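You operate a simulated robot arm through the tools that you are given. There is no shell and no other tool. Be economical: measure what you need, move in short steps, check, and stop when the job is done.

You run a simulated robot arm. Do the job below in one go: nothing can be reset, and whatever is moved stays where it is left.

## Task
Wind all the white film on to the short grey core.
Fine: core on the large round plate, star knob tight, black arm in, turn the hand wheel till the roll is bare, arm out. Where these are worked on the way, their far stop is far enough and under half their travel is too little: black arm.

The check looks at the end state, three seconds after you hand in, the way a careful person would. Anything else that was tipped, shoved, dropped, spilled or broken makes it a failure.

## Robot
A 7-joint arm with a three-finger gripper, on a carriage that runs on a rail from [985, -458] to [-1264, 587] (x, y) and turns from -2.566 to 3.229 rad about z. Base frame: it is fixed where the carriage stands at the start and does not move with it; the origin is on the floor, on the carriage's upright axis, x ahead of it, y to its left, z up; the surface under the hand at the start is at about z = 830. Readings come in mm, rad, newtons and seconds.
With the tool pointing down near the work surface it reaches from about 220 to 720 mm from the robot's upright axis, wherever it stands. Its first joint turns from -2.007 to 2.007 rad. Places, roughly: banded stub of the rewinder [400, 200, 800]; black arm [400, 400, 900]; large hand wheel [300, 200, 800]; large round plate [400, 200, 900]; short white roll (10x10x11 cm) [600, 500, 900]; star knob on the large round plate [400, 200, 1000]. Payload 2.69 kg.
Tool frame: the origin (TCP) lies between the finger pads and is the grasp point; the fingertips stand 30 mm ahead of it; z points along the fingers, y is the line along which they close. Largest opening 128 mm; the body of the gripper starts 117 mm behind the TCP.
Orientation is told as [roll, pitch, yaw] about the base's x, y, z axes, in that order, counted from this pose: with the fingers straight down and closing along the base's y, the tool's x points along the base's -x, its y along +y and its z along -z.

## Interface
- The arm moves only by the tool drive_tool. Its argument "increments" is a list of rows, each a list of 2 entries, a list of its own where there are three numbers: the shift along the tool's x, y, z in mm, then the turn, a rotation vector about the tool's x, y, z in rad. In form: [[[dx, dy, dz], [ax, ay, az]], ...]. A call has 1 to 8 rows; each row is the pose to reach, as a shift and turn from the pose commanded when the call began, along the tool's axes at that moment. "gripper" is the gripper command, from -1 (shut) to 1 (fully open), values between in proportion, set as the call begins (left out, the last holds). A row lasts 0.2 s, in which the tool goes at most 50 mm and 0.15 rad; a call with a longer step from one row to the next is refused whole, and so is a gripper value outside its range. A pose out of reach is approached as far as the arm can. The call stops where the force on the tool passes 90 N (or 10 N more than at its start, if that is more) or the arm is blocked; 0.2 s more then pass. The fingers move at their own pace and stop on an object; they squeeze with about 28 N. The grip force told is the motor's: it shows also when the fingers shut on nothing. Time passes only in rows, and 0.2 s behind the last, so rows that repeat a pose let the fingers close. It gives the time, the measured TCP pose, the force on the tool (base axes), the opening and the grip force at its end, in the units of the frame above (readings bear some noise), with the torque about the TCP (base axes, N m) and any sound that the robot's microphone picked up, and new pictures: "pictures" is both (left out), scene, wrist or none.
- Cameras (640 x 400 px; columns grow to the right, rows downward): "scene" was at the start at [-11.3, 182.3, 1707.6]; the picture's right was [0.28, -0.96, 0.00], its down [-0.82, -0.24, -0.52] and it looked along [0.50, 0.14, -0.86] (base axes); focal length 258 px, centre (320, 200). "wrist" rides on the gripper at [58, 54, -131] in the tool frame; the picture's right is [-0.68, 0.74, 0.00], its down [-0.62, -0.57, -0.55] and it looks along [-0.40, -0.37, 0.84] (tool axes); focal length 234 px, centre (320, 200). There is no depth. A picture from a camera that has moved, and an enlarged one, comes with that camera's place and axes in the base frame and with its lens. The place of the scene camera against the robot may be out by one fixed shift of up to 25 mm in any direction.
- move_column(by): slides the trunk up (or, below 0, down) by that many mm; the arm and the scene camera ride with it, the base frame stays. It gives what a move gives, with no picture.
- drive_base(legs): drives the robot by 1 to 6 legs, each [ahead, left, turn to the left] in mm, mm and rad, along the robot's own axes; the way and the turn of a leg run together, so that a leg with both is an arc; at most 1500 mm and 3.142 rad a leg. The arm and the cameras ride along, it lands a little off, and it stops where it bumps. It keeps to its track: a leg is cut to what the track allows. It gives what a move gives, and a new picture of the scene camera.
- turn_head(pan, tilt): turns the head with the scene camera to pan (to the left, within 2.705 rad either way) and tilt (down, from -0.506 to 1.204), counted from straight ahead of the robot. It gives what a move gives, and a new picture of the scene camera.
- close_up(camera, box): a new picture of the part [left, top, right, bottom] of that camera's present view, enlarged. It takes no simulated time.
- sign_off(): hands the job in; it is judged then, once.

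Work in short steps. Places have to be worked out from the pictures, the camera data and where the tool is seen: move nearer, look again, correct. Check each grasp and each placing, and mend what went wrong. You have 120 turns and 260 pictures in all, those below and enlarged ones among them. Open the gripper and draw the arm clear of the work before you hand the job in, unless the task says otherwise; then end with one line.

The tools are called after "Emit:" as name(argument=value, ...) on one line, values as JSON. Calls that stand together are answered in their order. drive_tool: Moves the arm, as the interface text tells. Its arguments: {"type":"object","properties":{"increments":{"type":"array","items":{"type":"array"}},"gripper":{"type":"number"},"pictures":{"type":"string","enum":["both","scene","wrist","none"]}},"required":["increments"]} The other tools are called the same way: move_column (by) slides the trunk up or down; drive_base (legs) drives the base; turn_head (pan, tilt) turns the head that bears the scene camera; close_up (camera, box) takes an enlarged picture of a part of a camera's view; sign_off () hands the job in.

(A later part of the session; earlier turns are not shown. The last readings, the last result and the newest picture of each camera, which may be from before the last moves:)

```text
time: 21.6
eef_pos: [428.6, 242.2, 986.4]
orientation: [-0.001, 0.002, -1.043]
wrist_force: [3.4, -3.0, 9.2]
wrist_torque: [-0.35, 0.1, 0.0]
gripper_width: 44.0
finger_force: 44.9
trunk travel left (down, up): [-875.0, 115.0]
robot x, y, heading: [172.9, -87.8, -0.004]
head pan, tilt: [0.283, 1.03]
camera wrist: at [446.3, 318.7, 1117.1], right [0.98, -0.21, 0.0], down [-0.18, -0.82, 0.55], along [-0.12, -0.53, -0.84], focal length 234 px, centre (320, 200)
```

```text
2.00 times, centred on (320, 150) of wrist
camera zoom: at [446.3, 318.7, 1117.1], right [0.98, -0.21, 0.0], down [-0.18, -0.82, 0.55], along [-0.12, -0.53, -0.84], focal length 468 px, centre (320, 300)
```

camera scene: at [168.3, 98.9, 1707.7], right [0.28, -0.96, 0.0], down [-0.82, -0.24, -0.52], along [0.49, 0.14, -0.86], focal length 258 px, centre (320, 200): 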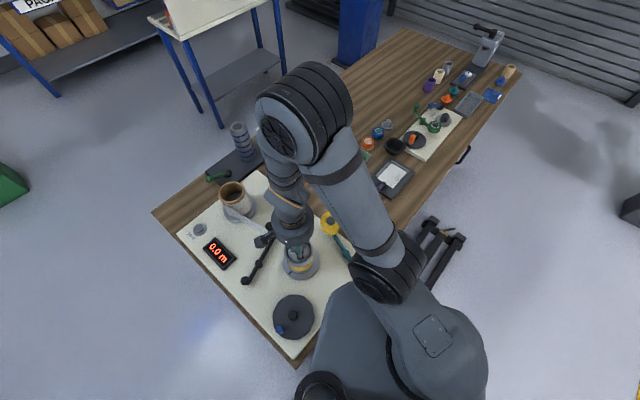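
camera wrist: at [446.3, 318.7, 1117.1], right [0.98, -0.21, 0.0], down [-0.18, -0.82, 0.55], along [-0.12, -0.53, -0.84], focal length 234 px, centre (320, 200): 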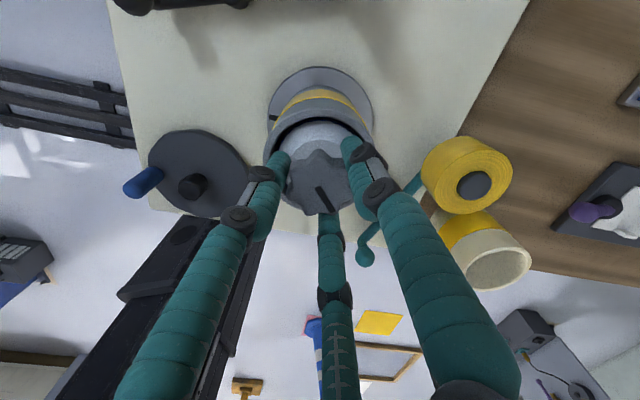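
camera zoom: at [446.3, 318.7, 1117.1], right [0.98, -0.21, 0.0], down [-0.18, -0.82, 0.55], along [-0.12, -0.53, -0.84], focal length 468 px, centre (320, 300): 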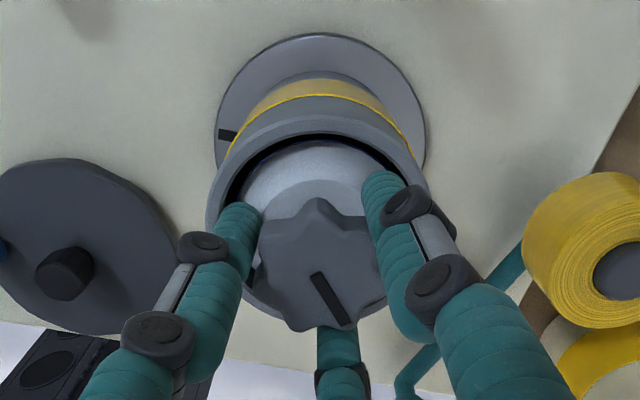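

In the close-up the plate mark did shift relative to the hand, so the knob turns on a still plate. I keep turning clockwise.

Emit:
drive_tool(increments=[[[0, 0, 0], [0, 0, 0.13]], [[0, 0, 0], [0, 0, 0.26]], [[0, 0, 0], [0, 0, 0.39]], [[0, 0, 0], [0, 0, 0.52]], [[0, 0, 0], [0, 0, 0.65]], [[0, 0, 0], [0, 0, 0.78]], [[0, 0, 0], [0, 0, 0.91]], [[0, 0, 0], [0, 0, 1.04]]], pictures="wrist")

Emit:
close_up(camera="wrist", box=[230, 50, 410, 250])

```text
time: 23.4
eef_pos: [428.4, 241.2, 984.9]
orientation: [0.001, 0.0, -2.082]
wrist_force: [2.8, -1.4, 3.3]
wrist_torque: [-1.07, -0.06, -0.02]
gripper_width: 44.4
finger_force: 45.1
trunk travel left (down, up): [-875.0, 115.0]
robot x, y, heading: [179.1, -82.6, 0.0]
head pan, tilt: [0.283, 1.03]
camera wrist: at [504.6, 266.3, 1116.9], right [0.31, -0.95, 0.0], down [-0.79, -0.26, 0.55], along [-0.52, -0.17, -0.84], focal length 234 px, centre (320, 200)
```

wrist: 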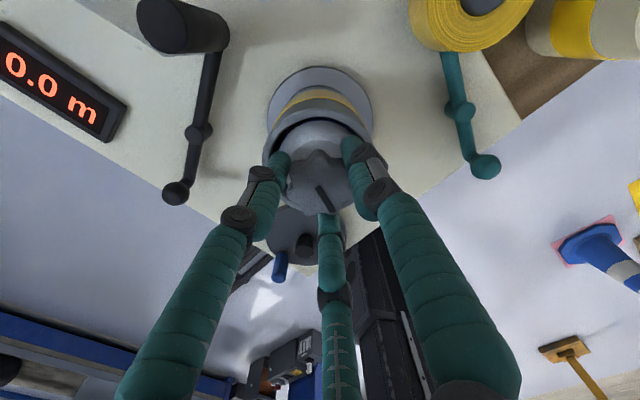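

```text
2.00 times, centred on (320, 150) of wrist
camera zoom: at [504.6, 266.3, 1116.9], right [0.31, -0.95, 0.0], down [-0.79, -0.26, 0.55], along [-0.52, -0.17, -0.84], focal length 468 px, centre (320, 300)
```

zoom: 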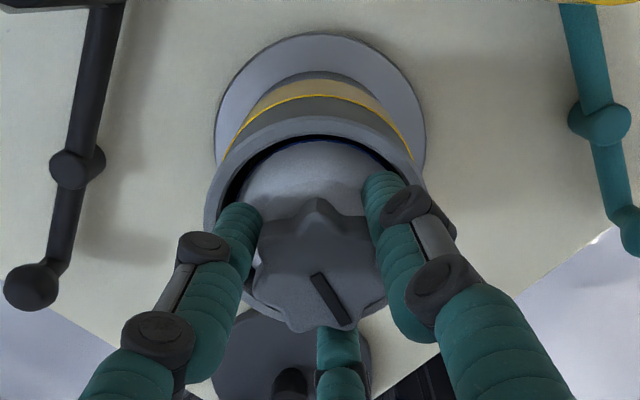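

It still turns freely, 2.08 rad so far. I go on toward the plate mark.

Emit:
drive_tool(increments=[[[0, 0, 0], [0, 0, 0.13]], [[0, 0, 0], [0, 0, 0.26]], [[0, 0, 0], [0, 0, 0.39]], [[0, 0, 0], [0, 0, 0.52]], [[0, 0, 0], [0, 0, 0.65]], [[0, 0, 0], [0, 0, 0.78]], [[0, 0, 0], [0, 0, 0.91]], [[0, 0, 0], [0, 0, 1.04]]], pictures="wrist")

Emit:
close_up(camera="wrist", box=[230, 50, 410, 250])

```text
time: 24.8
eef_pos: [429.7, 240.4, 983.1]
orientation: [-0.081, -0.018, -2.816]
wrist_force: [0.4, -38.7, 76.6]
wrist_torque: [-3.42, -0.44, -0.03]
gripper_width: 49.1
finger_force: 45.2
out of reach, approached as far as the arm can: row 4, 5, 6
trunk travel left (down, up): [-875.0, 115.0]
robot x, y, heading: [179.4, -81.2, -0.003]
head pan, tilt: [0.283, 1.03]
stopped in row 6: the force on the tool passed its limit at 94 N (the readings are from after the stop); the commanded pose is now the measured one
camera wrist: at [508.6, 198.0, 1108.6], right [-0.41, -0.91, -0.05], down [-0.74, 0.3, 0.6], along [-0.54, 0.28, -0.8], focal length 234 px, centre (320, 200)
```

wrist: 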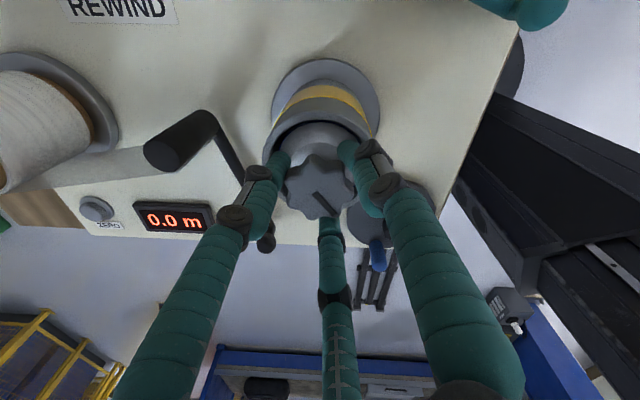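

```text
2.00 times, centred on (320, 150) of wrist
camera zoom: at [508.6, 198.0, 1108.6], right [-0.41, -0.91, -0.05], down [-0.74, 0.3, 0.6], along [-0.54, 0.28, -0.8], focal length 468 px, centre (320, 300)
```

zoom: 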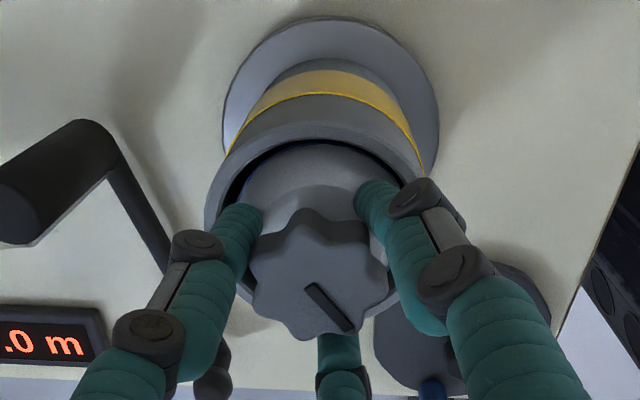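

The arm reached its joint limit at about 2.6 rad of turn. I open the fingers slightly to release the knob.

Emit:
drive_tool(increments=[[[0, 0, 0], [0, 0, 0]], [[0, 0, 0], [0, 0, 0]]], gripper=0.1, pictures="none")

Emit:
drive_tool(increments=[[[0, 0, -20], [0, 0, 0]], [[0, 0, -40], [0, 0, 0]], [[0, 0, -45], [0, 0, 0]]], pictures="wrist")

```text
time: 25.4
eef_pos: [431.5, 251.6, 976.8]
orientation: [-0.074, -0.017, -2.809]
wrist_force: [-0.5, -4.1, 14.7]
wrist_torque: [-0.12, 0.03, 0.07]
gripper_width: 82.4
finger_force: 4.7
trunk travel left (down, up): [-875.0, 115.0]
robot x, y, heading: [178.9, -80.7, -0.005]
head pan, tilt: [0.283, 1.03]
```

```text
time: 26.2
eef_pos: [434.8, 243.7, 997.7]
orientation: [-0.078, -0.022, -2.811]
wrist_force: [0.5, 0.6, 0.7]
wrist_torque: [0.04, 0.03, -0.03]
gripper_width: 70.3
finger_force: 0.0
out of reach, approached as far as the arm can: row 1, 2, 3
trunk travel left (down, up): [-875.0, 115.0]
robot x, y, heading: [174.7, -84.1, 0.002]
head pan, tilt: [0.283, 1.03]
camera wrist: at [513.9, 202.5, 1122.3], right [-0.4, -0.91, -0.04], down [-0.74, 0.3, 0.6], along [-0.54, 0.28, -0.8], focal length 234 px, centre (320, 200)
```

wrist: 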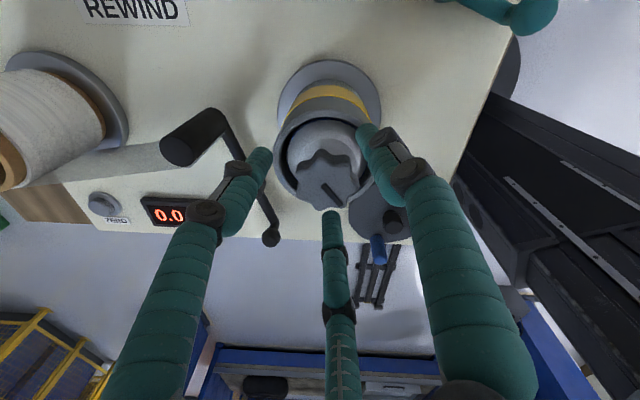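

The knob is released and its pointer has turned well around. I unwind the wrist back.

Emit:
drive_tool(increments=[[[0, 0, 0], [0, 0, -0.14]], [[0, 0, 0], [0, 0, -0.28]], [[0, 0, 0], [0, 0, -0.42]], [[0, 0, 0], [0, 0, -0.56]], [[0, 0, 0], [0, 0, -0.7]], [[0, 0, 0], [0, 0, -0.84]], [[0, 0, 0], [0, 0, -0.98]], [[0, 0, 0], [0, 0, -1.12]]], pictures="none")

```text
time: 28.0
eef_pos: [434.4, 244.0, 998.1]
orientation: [-0.05, 0.056, -1.691]
wrist_force: [-0.5, -0.2, -1.0]
wrist_torque: [-0.01, 0.01, 0.03]
gripper_width: 70.4
finger_force: 0.1
trunk travel left (down, up): [-875.0, 115.0]
robot x, y, heading: [178.2, -81.8, 0.001]
head pan, tilt: [0.283, 1.03]
```

I level the tool first, then finish unwinding.

Emit:
drive_tool(increments=[[[0, 0, -10], [-0.025, -0.028, 0]], [[0, 0, -20], [-0.05, -0.056, 0]], [[0, 0, -20], [-0.05, -0.056, 0]]], pictures="none")

Emit:
drive_tool(increments=[[[0, 0, 0], [0, 0, -0.14]], [[0, 0, 0], [0, 0, -0.28]], [[0, 0, 0], [0, 0, -0.42]], [[0, 0, 0], [0, 0, -0.56]], [[0, 0, 0], [0, 0, -0.7]], [[0, 0, 0], [0, 0, -0.84]], [[0, 0, 0], [0, 0, -0.98]], [[0, 0, 0], [0, 0, -1.12]]], pictures="none")

Emit:
drive_tool(increments=[[[0, 0, 0], [0, 0, -0.14]], [[0, 0, 0], [0, 0, -0.28]], [[0, 0, 0], [0, 0, -0.42]], [[0, 0, 0], [0, 0, -0.56]], [[0, 0, 0], [0, 0, -0.56]]], pictures="wrist")

Emit:
close_up(camera="wrist", box=[230, 50, 410, 250])

```text
time: 28.8
eef_pos: [434.6, 241.9, 1017.4]
orientation: [-0.002, -0.001, -1.691]
wrist_force: [0.1, 0.1, -0.3]
wrist_torque: [0.01, 0.05, -0.02]
gripper_width: 70.4
finger_force: 0.0
trunk travel left (down, up): [-875.0, 115.0]
robot x, y, heading: [182.5, -84.8, -0.005]
head pan, tilt: [0.283, 1.03]
```

```text
time: 30.6
eef_pos: [434.8, 240.9, 1017.8]
orientation: [0.001, 0.001, -0.57]
wrist_force: [-0.1, 0.4, 0.0]
wrist_torque: [0.01, 0.01, 0.01]
gripper_width: 70.1
finger_force: 0.1
trunk travel left (down, up): [-875.0, 115.0]
robot x, y, heading: [178.1, -79.9, -0.005]
head pan, tilt: [0.283, 1.03]
```

```text
time: 31.8
eef_pos: [434.6, 240.2, 1017.4]
orientation: [-0.001, 0.002, -0.008]
wrist_force: [-0.3, -0.1, -0.1]
wrist_torque: [-0.01, -0.03, 0.03]
gripper_width: 70.4
finger_force: 0.0
trunk travel left (down, up): [-875.0, 115.0]
robot x, y, heading: [178.4, -86.4, 0.002]
head pan, tilt: [0.283, 1.03]
camera wrist: at [377.7, 294.8, 1148.6], right [0.68, 0.73, 0.0], down [0.61, -0.57, 0.55], along [0.4, -0.38, -0.84], focal length 234 px, centre (320, 200)
```

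wrist: 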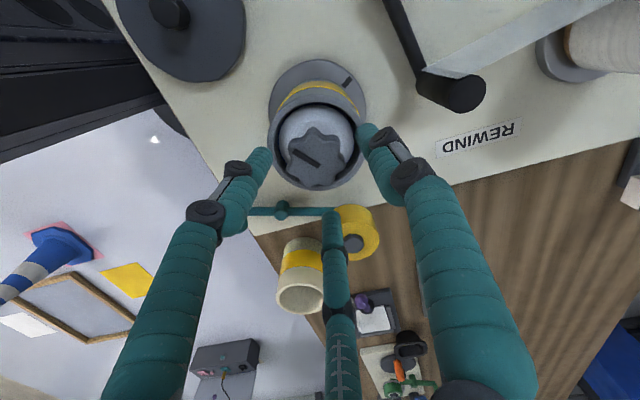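

```text
2.00 times, centred on (320, 150) of wrist
camera zoom: at [377.7, 294.8, 1148.6], right [0.68, 0.73, 0.0], down [0.61, -0.57, 0.55], along [0.4, -0.38, -0.84], focal length 468 px, centre (320, 300)
```

zoom: 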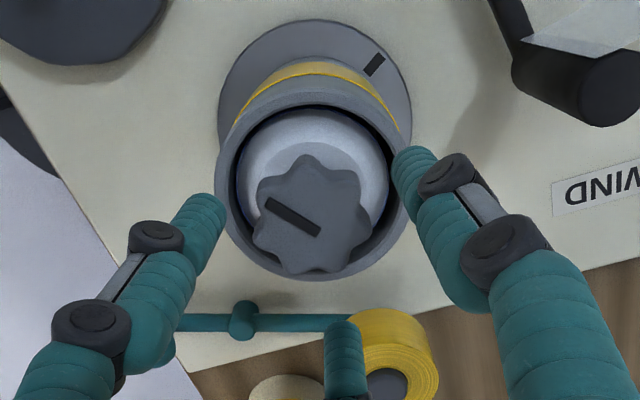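

The knob turned about 150° while the plate was dragged about 70° along at the end, which suggests the knob is tight. I regrip and turn further to verify that the plate moves with it.

Emit:
drive_tool(increments=[[[6, 2, 0], [0, 0, 0]], [[6, 2, 16], [0, 0, 0]], [[6, 2, 31], [0, 0, 0]], [[6, 2, 31], [0, 0, 0]]], gripper=0.3, pictures="none")

Emit:
drive_tool(increments=[[[0, 0, 0], [0, 0, 0]], [[0, 0, 0], [0, 0, 0]], [[0, 0, 0], [0, 0, 0]], [[0, 0, 0], [0, 0, 0]]], gripper=-1, pictures="wrist")

Emit:
drive_tool(increments=[[[0, 0, 0], [0, 0, 0.12]], [[0, 0, 0], [0, 0, 0.24]], [[0, 0, 0], [0, 0, 0.36]], [[0, 0, 0], [0, 0, 0.48]], [[0, 0, 0], [0, 0, 0.6]]], pictures="wrist")

```text
time: 32.8
eef_pos: [428.3, 243.6, 986.3]
orientation: [-0.001, 0.001, -0.011]
wrist_force: [0.2, 0.5, -0.7]
wrist_torque: [0.0, -0.02, 0.0]
gripper_width: 83.3
finger_force: 0.0
trunk travel left (down, up): [-875.0, 115.0]
robot x, y, heading: [177.0, -83.4, -0.004]
head pan, tilt: [0.283, 1.03]
```

```text
time: 33.8
eef_pos: [429.1, 241.0, 986.4]
orientation: [-0.003, 0.005, -0.011]
wrist_force: [-1.4, -7.4, -1.9]
wrist_torque: [-0.22, 0.08, 0.04]
gripper_width: 44.5
finger_force: 27.0
trunk travel left (down, up): [-875.0, 115.0]
robot x, y, heading: [177.2, -81.3, 0.001]
head pan, tilt: [0.283, 1.03]
camera wrist: at [371.8, 296.3, 1117.8], right [0.69, 0.73, 0.0], down [0.61, -0.57, 0.55], along [0.4, -0.38, -0.84], focal length 234 px, centre (320, 200)
```

wrist: 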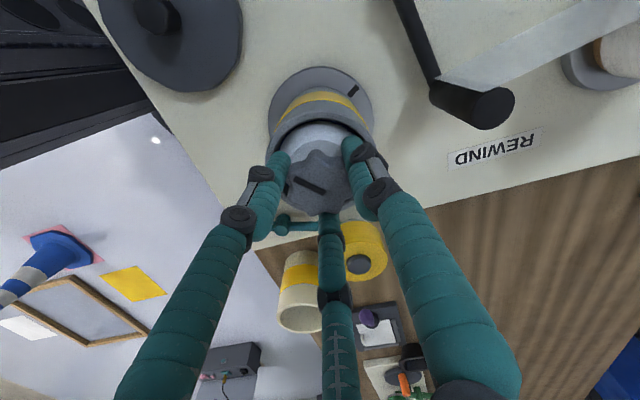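

```text
time: 35.0
eef_pos: [427.7, 241.7, 987.3]
orientation: [0.0, 0.002, -0.614]
wrist_force: [0.6, -11.0, 3.2]
wrist_torque: [-0.84, 0.27, 0.03]
gripper_width: 44.4
finger_force: 45.1
trunk travel left (down, up): [-875.0, 115.0]
robot x, y, heading: [180.8, -80.5, -0.004]
head pan, tilt: [0.283, 1.03]
camera wrist: at [412.6, 319.1, 1117.9], right [0.98, 0.21, 0.0], down [0.18, -0.82, 0.55], along [0.11, -0.54, -0.84], focal length 234 px, centre (320, 200)
```

wrist: 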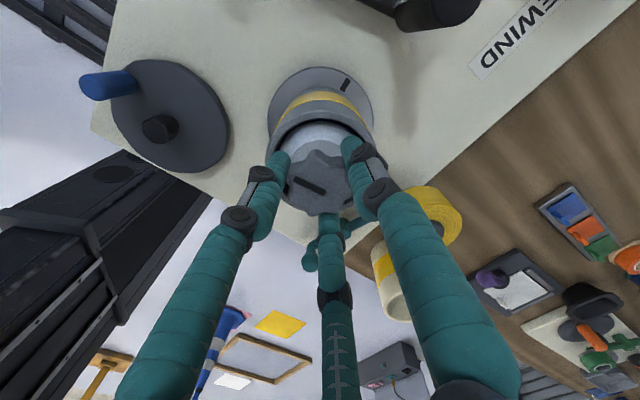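

The plate now follows the knob with only a small lag. I turn 0.9 rad more to confirm it is at the stop.

Emit:
drive_tool(increments=[[[0, 0, 0], [0, 0, 0.13]], [[0, 0, 0], [0, 0, 0.26]], [[0, 0, 0], [0, 0, 0.39]], [[0, 0, 0], [0, 0, 0.52]], [[0, 0, 0], [0, 0, 0.65]], [[0, 0, 0], [0, 0, 0.78]], [[0, 0, 0], [0, 0, 0.9]]], pictures="wrist")

Emit:
close_up(camera="wrist", box=[230, 50, 410, 250])

```text
time: 36.6
eef_pos: [428.6, 242.9, 986.0]
orientation: [0.0, 0.002, -1.515]
wrist_force: [0.1, -8.2, 11.4]
wrist_torque: [-0.49, 0.02, 0.03]
gripper_width: 44.0
finger_force: 45.1
trunk travel left (down, up): [-875.0, 115.0]
robot x, y, heading: [178.8, -82.2, -0.0]
head pan, tilt: [0.283, 1.03]
camera wrist: at [479.6, 302.9, 1117.9], right [0.77, -0.63, 0.0], down [-0.53, -0.65, 0.55], along [-0.35, -0.42, -0.84], focal length 234 px, centre (320, 200)
```

wrist: 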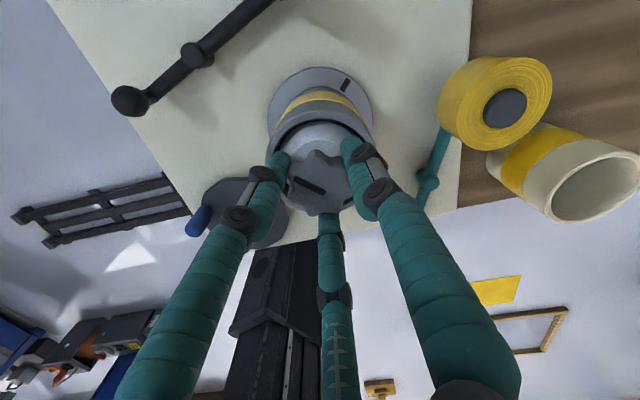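

```text
2.00 times, centred on (320, 150) of wrist
camera zoom: at [479.6, 302.9, 1117.9], right [0.77, -0.63, 0.0], down [-0.53, -0.65, 0.55], along [-0.35, -0.42, -0.84], focal length 468 px, centre (320, 300)
```

zoom: 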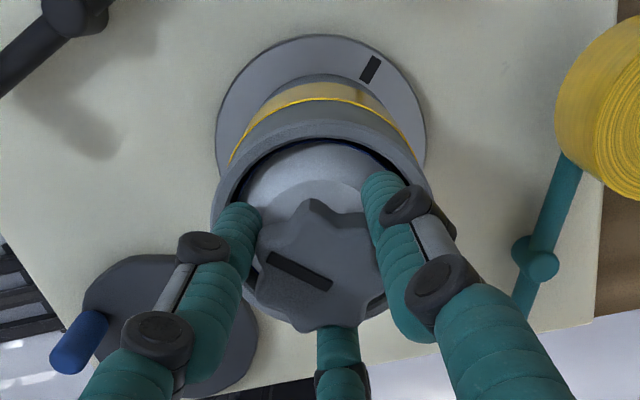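

The plate mark stays fixed to the hand, so the knob is tight. I release, lift off and unwind the wrist.

Emit:
drive_tool(increments=[[[0, 0, 0], [0, 0, 0]], [[0, 0, 0], [0, 0, 0]], [[0, 0, -20], [0, 0, 0]], [[0, 0, -50], [0, 0, 0]], [[0, 0, -90], [0, 0, 0]], [[0, 0, -130], [0, 0, 0]]], gripper=0.2, pictures="none")

Emit:
drive_tool(increments=[[[0, 0, 0], [0, 0, -0.14]], [[0, 0, 0], [0, 0, -0.28]], [[0, 0, 0], [0, 0, -0.42]], [[0, 0, 0], [0, 0, -0.56]], [[0, 0, 0], [0, 0, -0.7]], [[0, 0, 0], [0, 0, -0.84]], [[0, 0, 0], [0, 0, -0.98]], [[0, 0, 0], [0, 0, -1.12]]])

Emit:
close_up(camera="scene", box=[160, 160, 370, 360])

```text
time: 38.0
eef_pos: [428.6, 243.5, 1117.5]
orientation: [0.001, 0.0, -1.511]
wrist_force: [0.3, 0.1, 1.2]
wrist_torque: [0.04, 0.0, 0.0]
gripper_width: 76.9
finger_force: 0.1
trunk travel left (down, up): [-875.0, 115.0]
robot x, y, heading: [180.9, -79.3, -0.006]
head pan, tilt: [0.283, 1.03]
```

```text
time: 39.8
eef_pos: [427.7, 243.2, 1116.9]
orientation: [0.0, -0.002, -0.388]
wrist_force: [0.1, -0.9, 0.4]
wrist_torque: [0.0, -0.01, -0.01]
gripper_width: 76.7
finger_force: 0.1
trunk travel left (down, up): [-875.0, 115.0]
robot x, y, heading: [176.7, -84.3, -0.002]
head pan, tilt: [0.283, 1.03]
camera scene: at [168.2, 99.0, 1707.6], right [0.28, -0.96, 0.0], down [-0.82, -0.24, -0.52], along [0.5, 0.14, -0.86], focal length 258 px, centre (320, 200)
camera wrist: at [395.8, 314.8, 1247.5], right [0.9, 0.43, 0.0], down [0.36, -0.76, 0.55], along [0.23, -0.5, -0.84], focal length 234 px, centre (320, 200)
```

scene: 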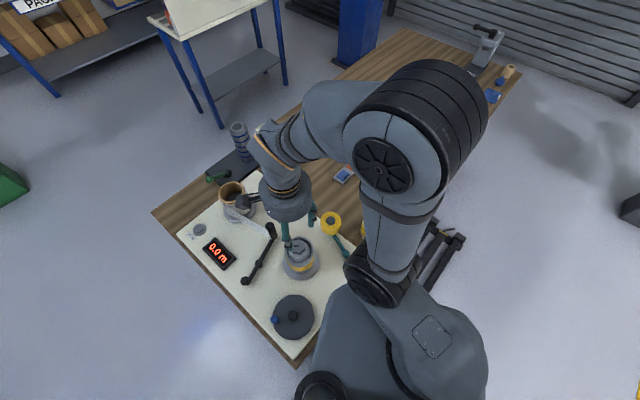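
wrist: 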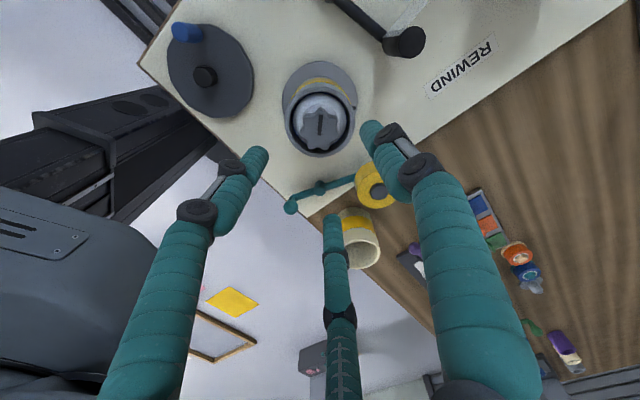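

```text
2.00 times, centred on (265, 260) of scene
camera zoom: at [168.2, 99.0, 1707.6], right [0.28, -0.96, 0.0], down [-0.82, -0.24, -0.52], along [0.5, 0.14, -0.86], focal length 515 px, centre (430, 80)
```

zoom: 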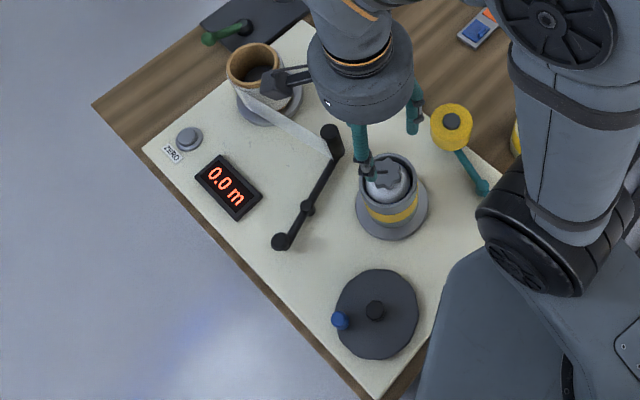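

The wheel handle moved about 30° as the plate turned about 157°, so they are geared about 5:1 the same way. Now I bring the wrist camera round to look at the black arm.

Emit:
drive_tool(increments=[[[25, 29, 0], [0, 0, -0.08]], [[50, 58, 0], [0, 0, -0.16]], [[75, 87, 10], [0, 0, -0.24]], [[100, 116, 40], [0, 0, -0.32]], [[124, 145, 70], [0, 0, -0.388]], [[124, 145, 98], [0, 0, -0.388]], [[124, 145, 98], [0, 0, -0.388]]])

Emit:
close_up(camera="wrist", box=[140, 0, 460, 200])

```text
time: 41.4
eef_pos: [366.6, 424.3, 1020.1]
orientation: [-0.001, 0.001, -0.005]
wrist_force: [0.1, 0.7, -0.4]
wrist_torque: [-0.01, -0.03, -0.01]
gripper_width: 76.8
finger_force: 0.0
trunk travel left (down, up): [-875.0, 115.0]
robot x, y, heading: [179.0, -86.2, -0.001]
head pan, tilt: [0.283, 1.03]
camera scene: at [167.6, 99.3, 1707.6], right [0.28, -0.96, 0.0], down [-0.82, -0.24, -0.52], along [0.5, 0.14, -0.86], focal length 258 px, centre (320, 200)
camera wrist: at [310.5, 478.9, 1150.9], right [0.68, 0.73, 0.0], down [0.61, -0.57, 0.55], along [0.4, -0.37, -0.84], focal length 234 px, centre (320, 200)
```

scene: 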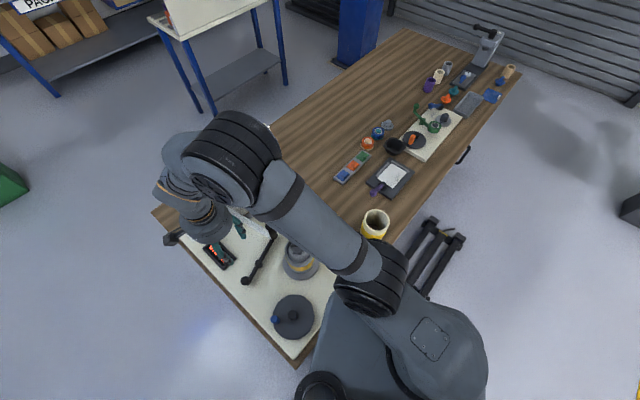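
wrist: 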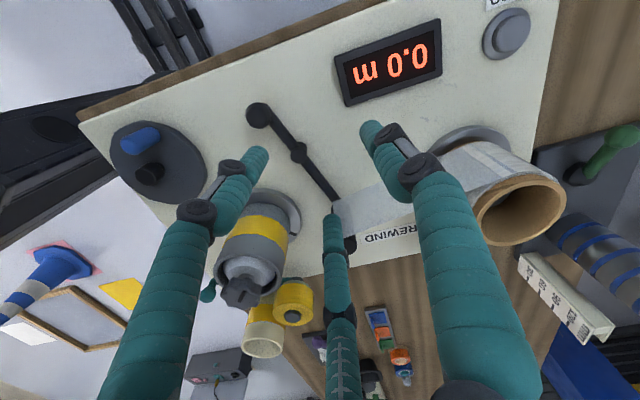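

```text
2.00 times, centred on (300, 100) of wrist
camera zoom: at [310.5, 478.9, 1150.9], right [0.68, 0.73, 0.0], down [0.61, -0.57, 0.55], along [0.4, -0.37, -0.84], focal length 468 px, centre (360, 400)
```

zoom: 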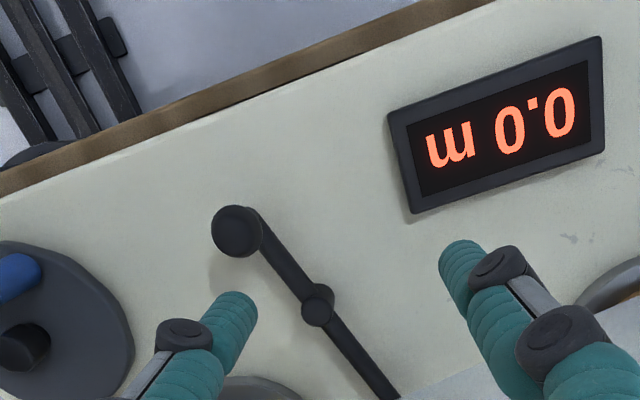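

I take a tight enlargement of the black arm from the scene camera to find its pivot.

Emit:
close_up(camera="scene", box=[225, 215, 305, 290])

Emit:
close_up(camera="scene", box=[260, 225, 340, 350])

```text
5.33 times, centred on (265, 252) of scene
camera zoom: at [167.6, 99.3, 1707.6], right [0.28, -0.96, 0.0], down [-0.82, -0.24, -0.52], along [0.5, 0.14, -0.86], focal length 1374 px, centre (613, -80)
```

zoom: 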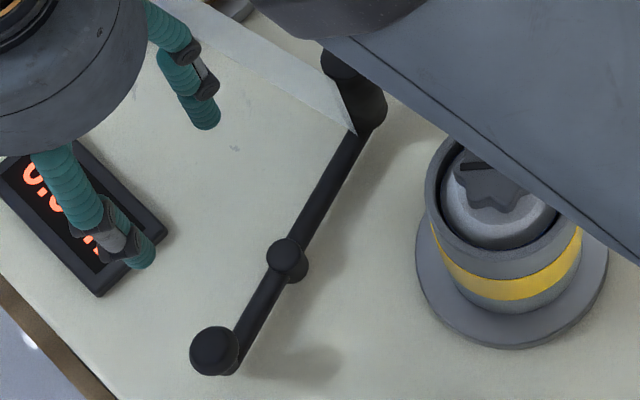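

```text
3.20 times, centred on (300, 288) of scene
camera zoom: at [167.6, 99.3, 1707.6], right [0.28, -0.96, 0.0], down [-0.82, -0.24, -0.52], along [0.5, 0.14, -0.86], focal length 824 px, centre (384, -80)
```

zoom: 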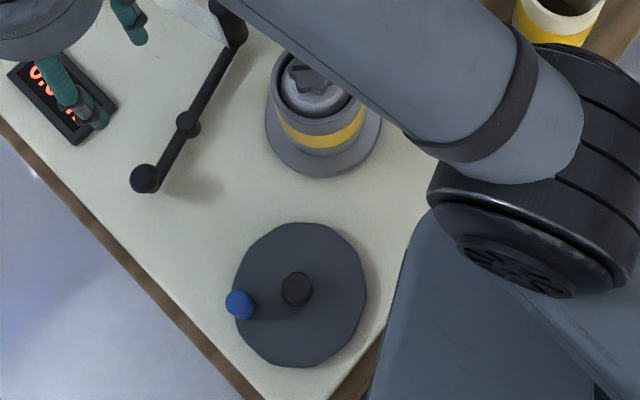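

The mid bead is the pivot and the raised knob at the near end is the handle; the post should swing toward the core. I place the wrist camera right above the handle to measure it.

Emit:
drive_tool(increments=[[[0, -31, 0], [0, 0, 0]], [[0, -62, 0], [0, 0, 0]], [[-2, -93, 0], [0, 0, 0]], [[-2, -93, 0], [0, 0, 0]]], pictures="wrist")

Emit:
close_up(camera="wrist", box=[240, 0, 480, 150])

```text
time: 42.4
eef_pos: [370.2, 333.0, 1019.5]
orientation: [-0.001, -0.002, -0.002]
wrist_force: [0.1, 0.1, -1.3]
wrist_torque: [-0.03, -0.01, 0.0]
gripper_width: 76.6
finger_force: 0.1
trunk travel left (down, up): [-875.0, 115.0]
robot x, y, heading: [179.5, -82.1, -0.001]
head pan, tilt: [0.283, 1.03]
camera wrist: at [313.2, 386.4, 1150.6], right [0.68, 0.73, 0.0], down [0.61, -0.57, 0.55], along [0.4, -0.37, -0.84], focal length 234 px, centre (320, 200)
```

wrist: 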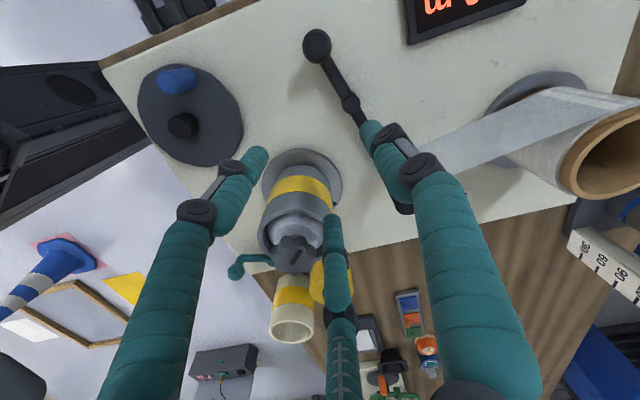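

```text
2.67 times, centred on (360, 75) of wrist
camera zoom: at [313.2, 386.4, 1150.6], right [0.68, 0.73, 0.0], down [0.61, -0.57, 0.55], along [0.4, -0.37, -0.84], focal length 624 px, centre (213, 533)
```

zoom: 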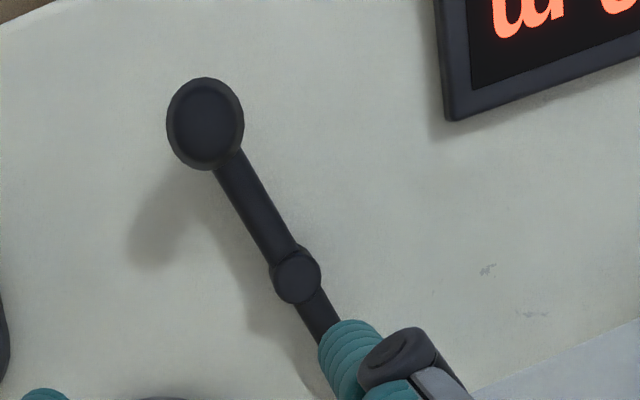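

The handle is at about [311,384.5] with its top at z≈877 and a 28 mm diameter; the pivot is near [375,380]. I go over the handle with the yaw turned 0.6 so the beam lies between the fingers.

Emit:
drive_tool(increments=[[[15, 13, 0], [0, 0, 0.12]], [[30, 26, 10], [0, 0, 0.24]], [[45, 39, 30], [0, 0, 0.36]], [[59, 52, 60], [0, 0, 0.48]], [[59, 52, 90], [0, 0, 0.6]], [[59, 52, 90], [0, 0, 0.6]]], gripper=0.1)

Emit:
close_up(camera="wrist", box=[220, 60, 420, 260])

```text
time: 43.8
eef_pos: [309.3, 381.6, 930.9]
orientation: [-0.001, 0.002, -0.605]
wrist_force: [-0.3, -0.2, -0.2]
wrist_torque: [0.01, -0.01, -0.01]
gripper_width: 70.3
finger_force: 0.1
trunk travel left (down, up): [-875.0, 115.0]
robot x, y, heading: [179.9, -82.4, -0.002]
head pan, tilt: [0.283, 1.03]
camera scene: at [167.6, 98.8, 1707.7], right [0.28, -0.96, 0.0], down [-0.82, -0.24, -0.52], along [0.5, 0.14, -0.86], focal length 258 px, centre (320, 200)
camera wrist: at [293.4, 458.6, 1060.7], right [0.98, 0.22, 0.0], down [0.19, -0.82, 0.55], along [0.12, -0.53, -0.84], focal length 234 px, centre (320, 200)
```

scene: 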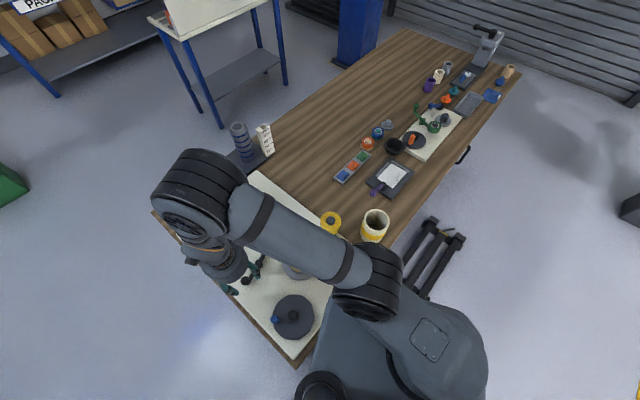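
wrist: 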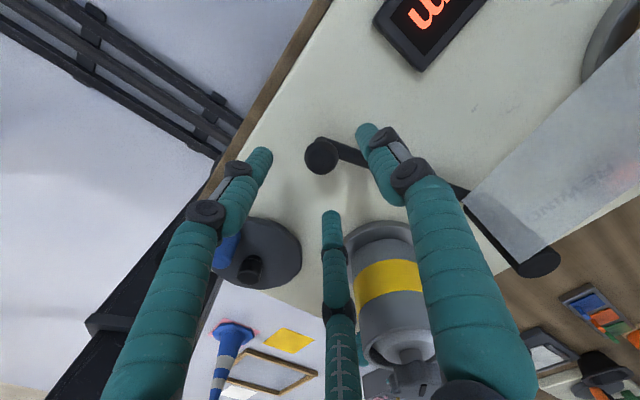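

```text
2.00 times, centred on (320, 160) of wrist
camera zoom: at [293.4, 458.6, 1060.7], right [0.98, 0.22, 0.0], down [0.19, -0.82, 0.55], along [0.12, -0.53, -0.84], focal length 468 px, centre (320, 280)
```

zoom: 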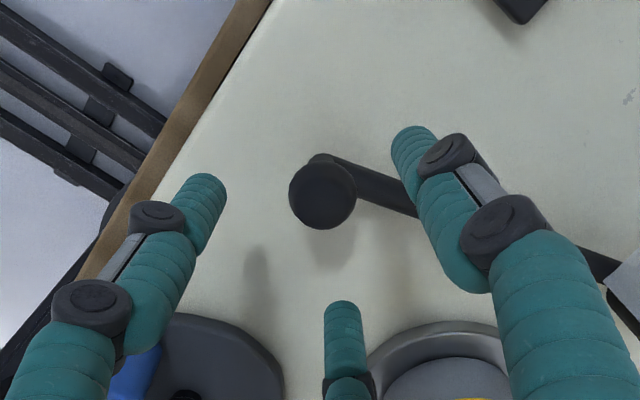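

The knob sits below the hand with the beam lower beside it. I descend 42 mm with a 3 mm correction and close on the handle.

Emit:
drive_tool(increments=[[[0, 3, 14], [0, 0, 0]], [[0, 3, 28], [0, 0, 0]], [[0, 3, 42], [0, 0, 0]], [[0, 3, 42], [0, 0, 0]]], pictures="none")

Emit:
drive_tool(increments=[[[0, 0, 0], [0, 0, 0]], [[0, 0, 0], [0, 0, 0]], [[0, 0, 0], [0, 0, 0]], [[0, 0, 0], [0, 0, 0]]], gripper=-1, pictures="wrist")

Emit:
close_up(camera="wrist", box=[220, 60, 420, 260])

```text
time: 44.8
eef_pos: [314.2, 385.9, 885.3]
orientation: [0.001, 0.0, -0.604]
wrist_force: [0.8, 0.3, 0.1]
wrist_torque: [0.03, -0.01, 0.04]
gripper_width: 70.8
finger_force: 0.0
trunk travel left (down, up): [-875.0, 115.0]
robot x, y, heading: [175.3, -83.8, 0.0]
head pan, tilt: [0.283, 1.03]
```

```text
time: 45.8
eef_pos: [311.1, 385.9, 886.0]
orientation: [0.0, -0.001, -0.603]
wrist_force: [-9.5, 0.7, -4.2]
wrist_torque: [0.12, 0.13, -0.04]
gripper_width: 30.3
finger_force: 25.2
trunk travel left (down, up): [-875.0, 115.0]
robot x, y, heading: [182.6, -84.3, -0.0]
head pan, tilt: [0.283, 1.03]
camera wrist: at [294.9, 463.1, 1016.9], right [0.97, 0.22, 0.0], down [0.19, -0.81, 0.55], along [0.12, -0.54, -0.84], focal length 234 px, centre (320, 200)
```

wrist: 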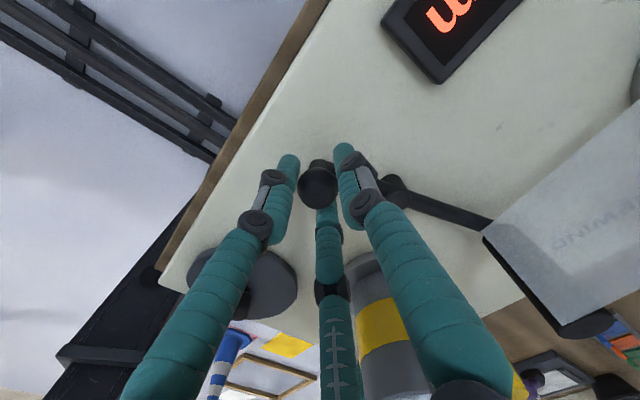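

```text
2.00 times, centred on (320, 160) of wrist
camera zoom: at [294.9, 463.1, 1016.9], right [0.97, 0.22, 0.0], down [0.19, -0.81, 0.55], along [0.12, -0.54, -0.84], focal length 468 px, centre (320, 280)
```

zoom: 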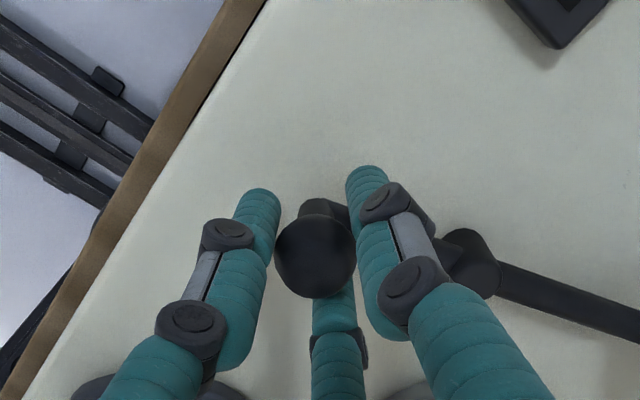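

The handle is gripped at 30 mm. I swing it clockwise along the arc by about 26° first, watching the post.

Emit:
drive_tool(increments=[[[2.2, 4.4, 0], [0, 0, 0.075]], [[4.2, 8.8, 0], [0, 0, 0.15]], [[5.8, 13.3, 0], [0, 0, 0.225]], [[7.1, 17.8, 0], [0, 0, 0.3]], [[8, 22.6, 0], [0, 0, 0.375]], [[8.5, 27.4, 0], [0, 0, 0.45]]])

Emit:
close_up(camera="scene", box=[180, 170, 360, 330])

```text
time: 47.2
eef_pos: [322.6, 415.7, 886.3]
orientation: [0.0, 0.003, -1.054]
wrist_force: [-0.5, 8.7, 7.4]
wrist_torque: [-0.15, 0.08, 0.37]
gripper_width: 28.0
finger_force: 45.4
trunk travel left (down, up): [-875.0, 115.0]
robot x, y, heading: [178.1, -81.8, -0.002]
head pan, tilt: [0.283, 1.03]
camera scene: at [167.7, 99.8, 1707.7], right [0.28, -0.96, 0.0], down [-0.82, -0.24, -0.52], along [0.5, 0.14, -0.86], focal length 258 px, centre (320, 200)
camera wrist: at [341.6, 491.6, 1017.7], right [0.97, -0.22, 0.0], down [-0.19, -0.82, 0.55], along [-0.12, -0.53, -0.84], focal length 234 px, centre (320, 200)
```

scene: 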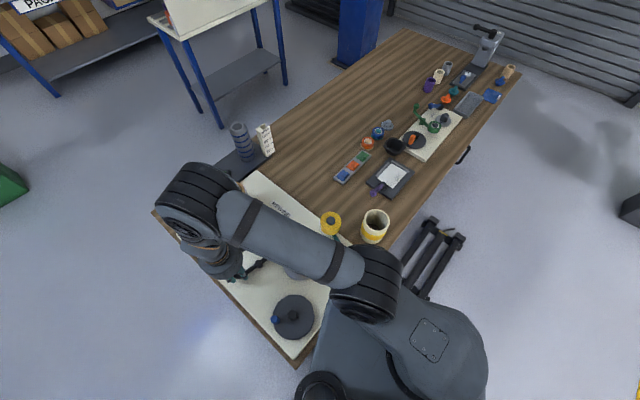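
wrist: 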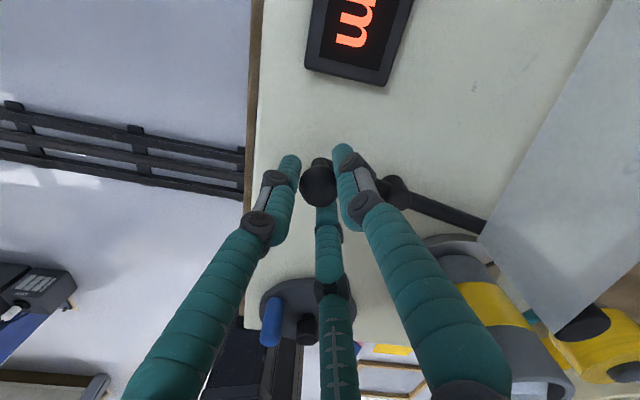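

```text
2.50 times, centred on (270, 250) of scene
camera zoom: at [167.7, 99.8, 1707.7], right [0.28, -0.96, 0.0], down [-0.82, -0.24, -0.52], along [0.5, 0.14, -0.86], focal length 644 px, centre (445, 75)
```

zoom: 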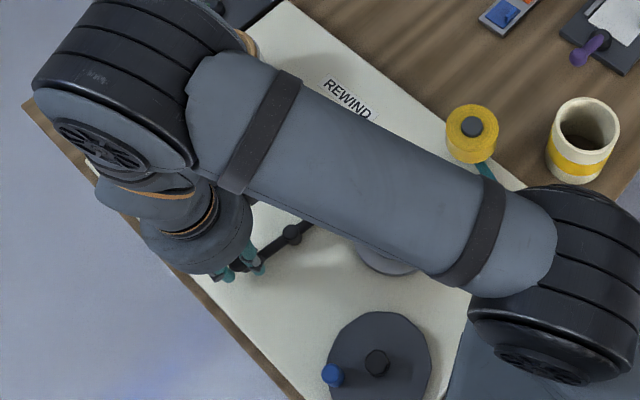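

Low forces, and the arm swings with the hand. I continue along the arc to about 43°.

Emit:
drive_tool(increments=[[[2.2, 4.3, 0], [0, 0, 0.075]], [[4.2, 8.6, 0], [0, 0, 0.15]], [[5.7, 13.2, 0], [0, 0, 0.225]], [[7, 17.8, 0], [0, 0, 0.3]]], pictures="wrist")

```text
time: 48.2
eef_pos: [327.2, 423.1, 886.1]
orientation: [-0.001, -0.012, -1.354]
wrist_force: [-17.1, -12.5, -2.2]
wrist_torque: [-0.01, 0.15, 0.45]
gripper_width: 28.3
finger_force: 45.0
trunk travel left (down, up): [-875.0, 115.0]
robot x, y, heading: [176.0, -85.0, -0.002]
head pan, tilt: [0.283, 1.03]
camera wrist: at [369.6, 492.2, 1015.8], right [0.86, -0.5, 0.01], down [-0.42, -0.72, 0.56], along [-0.28, -0.48, -0.83], focal length 234 px, centre (320, 200)
```

wrist: 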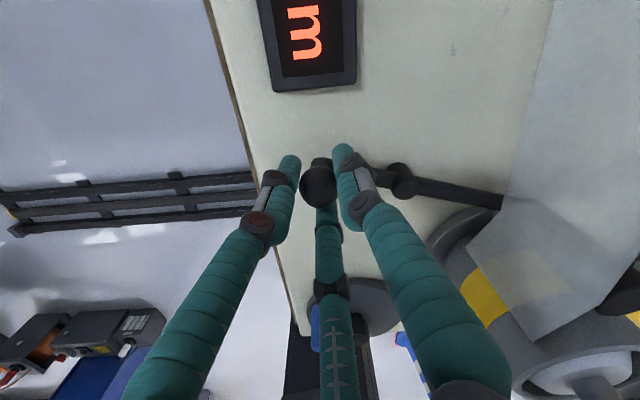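

A 21 N counter-force along the path shows the arm has reached its stop. I open and lift to look.

Emit:
drive_tool(increments=[[[-2, -3, 0], [0, 0, 0]], [[-2, -3, 0], [0, 0, 0]], [[-2, -3, -35], [0, 0, 0]], [[-2, -3, -80], [0, 0, 0]], [[-2, -3, -130], [0, 0, 0]], [[-2, -3, -150], [0, 0, 0]]], gripper=0.0, pictures="wrist")

Emit:
close_up(camera="wrist", box=[320, 0, 640, 250])

```text
time: 49.6
eef_pos: [332.6, 426.2, 1036.5]
orientation: [-0.003, -0.001, -1.353]
wrist_force: [0.6, 0.3, -0.2]
wrist_torque: [0.01, 0.01, -0.01]
gripper_width: 64.0
finger_force: 0.1
trunk travel left (down, up): [-875.0, 115.0]
robot x, y, heading: [176.2, -84.8, -0.003]
head pan, tilt: [0.283, 1.03]
camera wrist: at [372.7, 494.7, 1168.0], right [0.86, -0.5, 0.0], down [-0.42, -0.72, 0.55], along [-0.28, -0.48, -0.84], focal length 234 px, centre (320, 200)
```

wrist: 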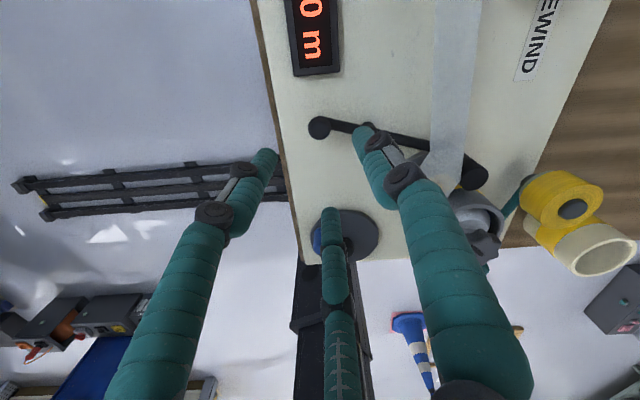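

```text
1.60 times, centred on (480, 125) of wrist
camera zoom: at [372.7, 494.7, 1168.0], right [0.86, -0.5, 0.0], down [-0.42, -0.72, 0.55], along [-0.28, -0.48, -0.84], focal length 375 px, centre (64, 320)
```

zoom: 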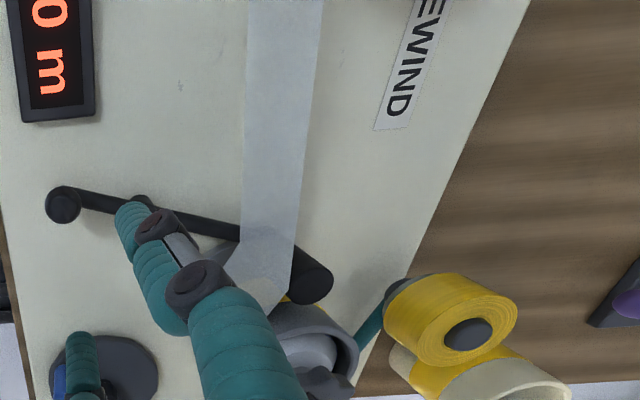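

The arm is in and the film now reaches the core. I move the hand over toward the wheel and look at the film and wheel in detail.

Emit:
drive_tool(increments=[[[-36, -18, 0], [0, 0, 0]], [[-72, -37, 0], [0, 0, 0]], [[-108, -56, 0], [0, 0, 0]], [[-144, -75, 0], [0, 0, 0]], [[-180, -93, 0], [0, 0, 0]], [[-180, -93, 0], [0, 0, 0]]])

Emit:
close_up(camera="scene", box=[200, 170, 360, 350])

Emit:
close_up(camera="wrist", box=[200, 50, 400, 250])

```text
time: 51.0
eef_pos: [285.6, 242.5, 1037.1]
orientation: [-0.014, -0.007, -1.349]
wrist_force: [-0.3, 0.7, -1.0]
wrist_torque: [-0.05, -0.13, 0.01]
gripper_width: 64.2
finger_force: 0.1
out of reach, approached as far as the arm can: row 5, 6
trunk travel left (down, up): [-875.0, 115.0]
robot x, y, heading: [179.8, -83.4, -0.001]
head pan, tilt: [0.283, 1.03]
camera scene: at [163.0, 102.8, 1707.2], right [0.28, -0.96, 0.0], down [-0.82, -0.24, -0.52], along [0.5, 0.14, -0.86], focal length 258 px, centre (320, 200)
camera wrist: at [327.9, 311.8, 1168.1], right [0.87, -0.5, -0.01], down [-0.41, -0.72, 0.56], along [-0.28, -0.48, -0.83], focal length 234 px, centre (320, 200)
```

scene: 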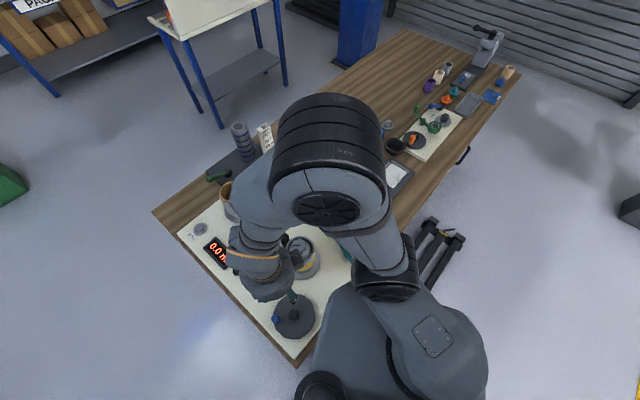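
wrist: 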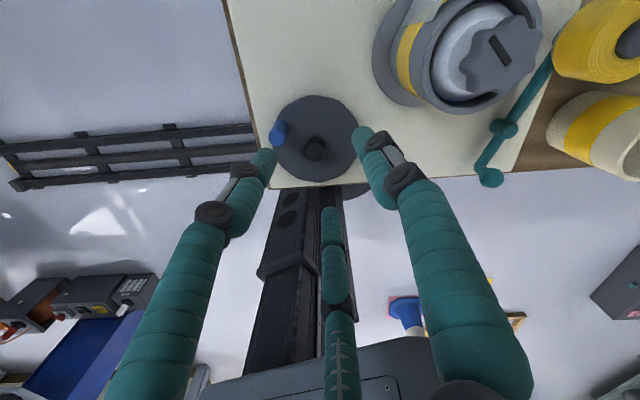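

```text
2.22 times, centred on (280, 260) of scene
camera zoom: at [163.0, 102.8, 1707.2], right [0.28, -0.96, 0.0], down [-0.82, -0.24, -0.52], along [0.5, 0.14, -0.86], focal length 572 px, centre (409, 67)
```

zoom: 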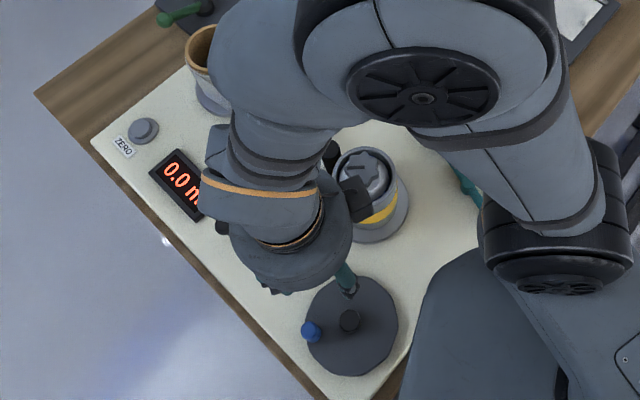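

```text
2.00 times, centred on (300, 150) of wrist
camera zoom: at [327.9, 311.8, 1168.1], right [0.87, -0.5, -0.01], down [-0.41, -0.72, 0.56], along [-0.28, -0.48, -0.83], focal length 468 px, centre (360, 300)
```

zoom: 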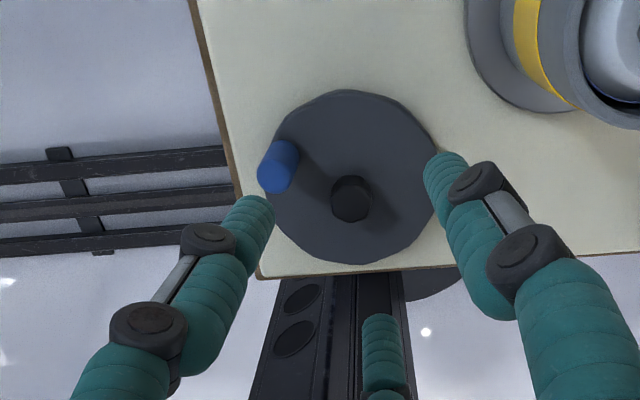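

The wheel hub is at about [263,216] with the handle about 47 mm from it, too close to the robot's axis here. I drive the carriage back along its rail so the wheel is comfortably in reach.

Emit:
drive_base(legs=[[-360, 167, 0]])

Emit:
close_up(camera="scene", box=[300, 80, 480, 260])

```text
time: 53.5
eef_pos: [-66.4, 405.1, 1038.0]
orientation: [-0.018, -0.005, -1.353]
wrist_force: [-0.1, 0.9, 0.5]
wrist_torque: [-0.01, 0.01, 0.0]
gripper_width: 64.1
finger_force: 0.1
trunk travel left (down, up): [-875.0, 115.0]
robot x, y, heading: [-177.3, 79.2, -0.001]
head pan, tilt: [0.283, 1.03]
camera scene: at [-187.7, 264.7, 1707.6], right [0.27, -0.96, 0.0], down [-0.82, -0.23, -0.52], along [0.5, 0.14, -0.86], focal length 258 px, centre (320, 200)
```

scene: 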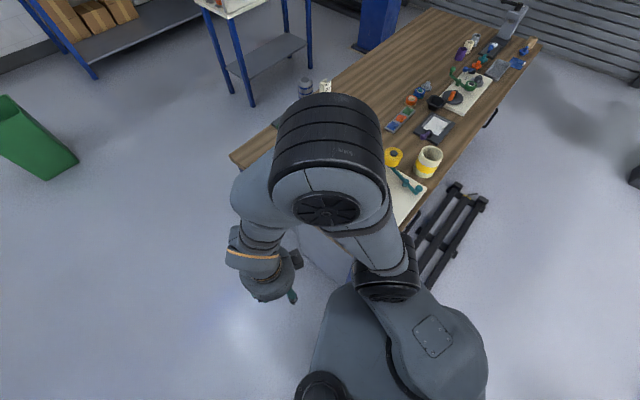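

```text
2.22 times, centred on (390, 170) of scene
camera zoom: at [-187.7, 264.7, 1707.6], right [0.27, -0.96, 0.0], down [-0.82, -0.23, -0.52], along [0.5, 0.14, -0.86], focal length 572 px, centre (164, 267)
```

zoom: 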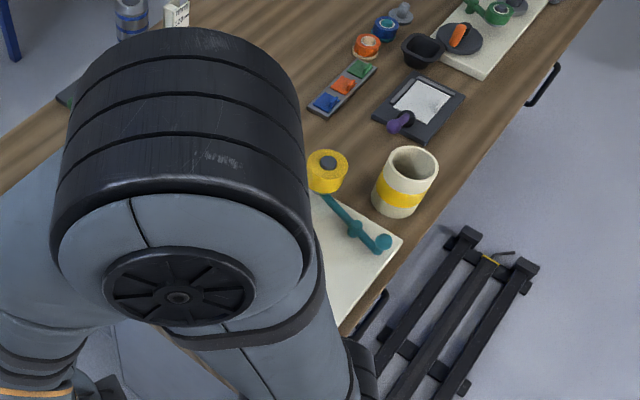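

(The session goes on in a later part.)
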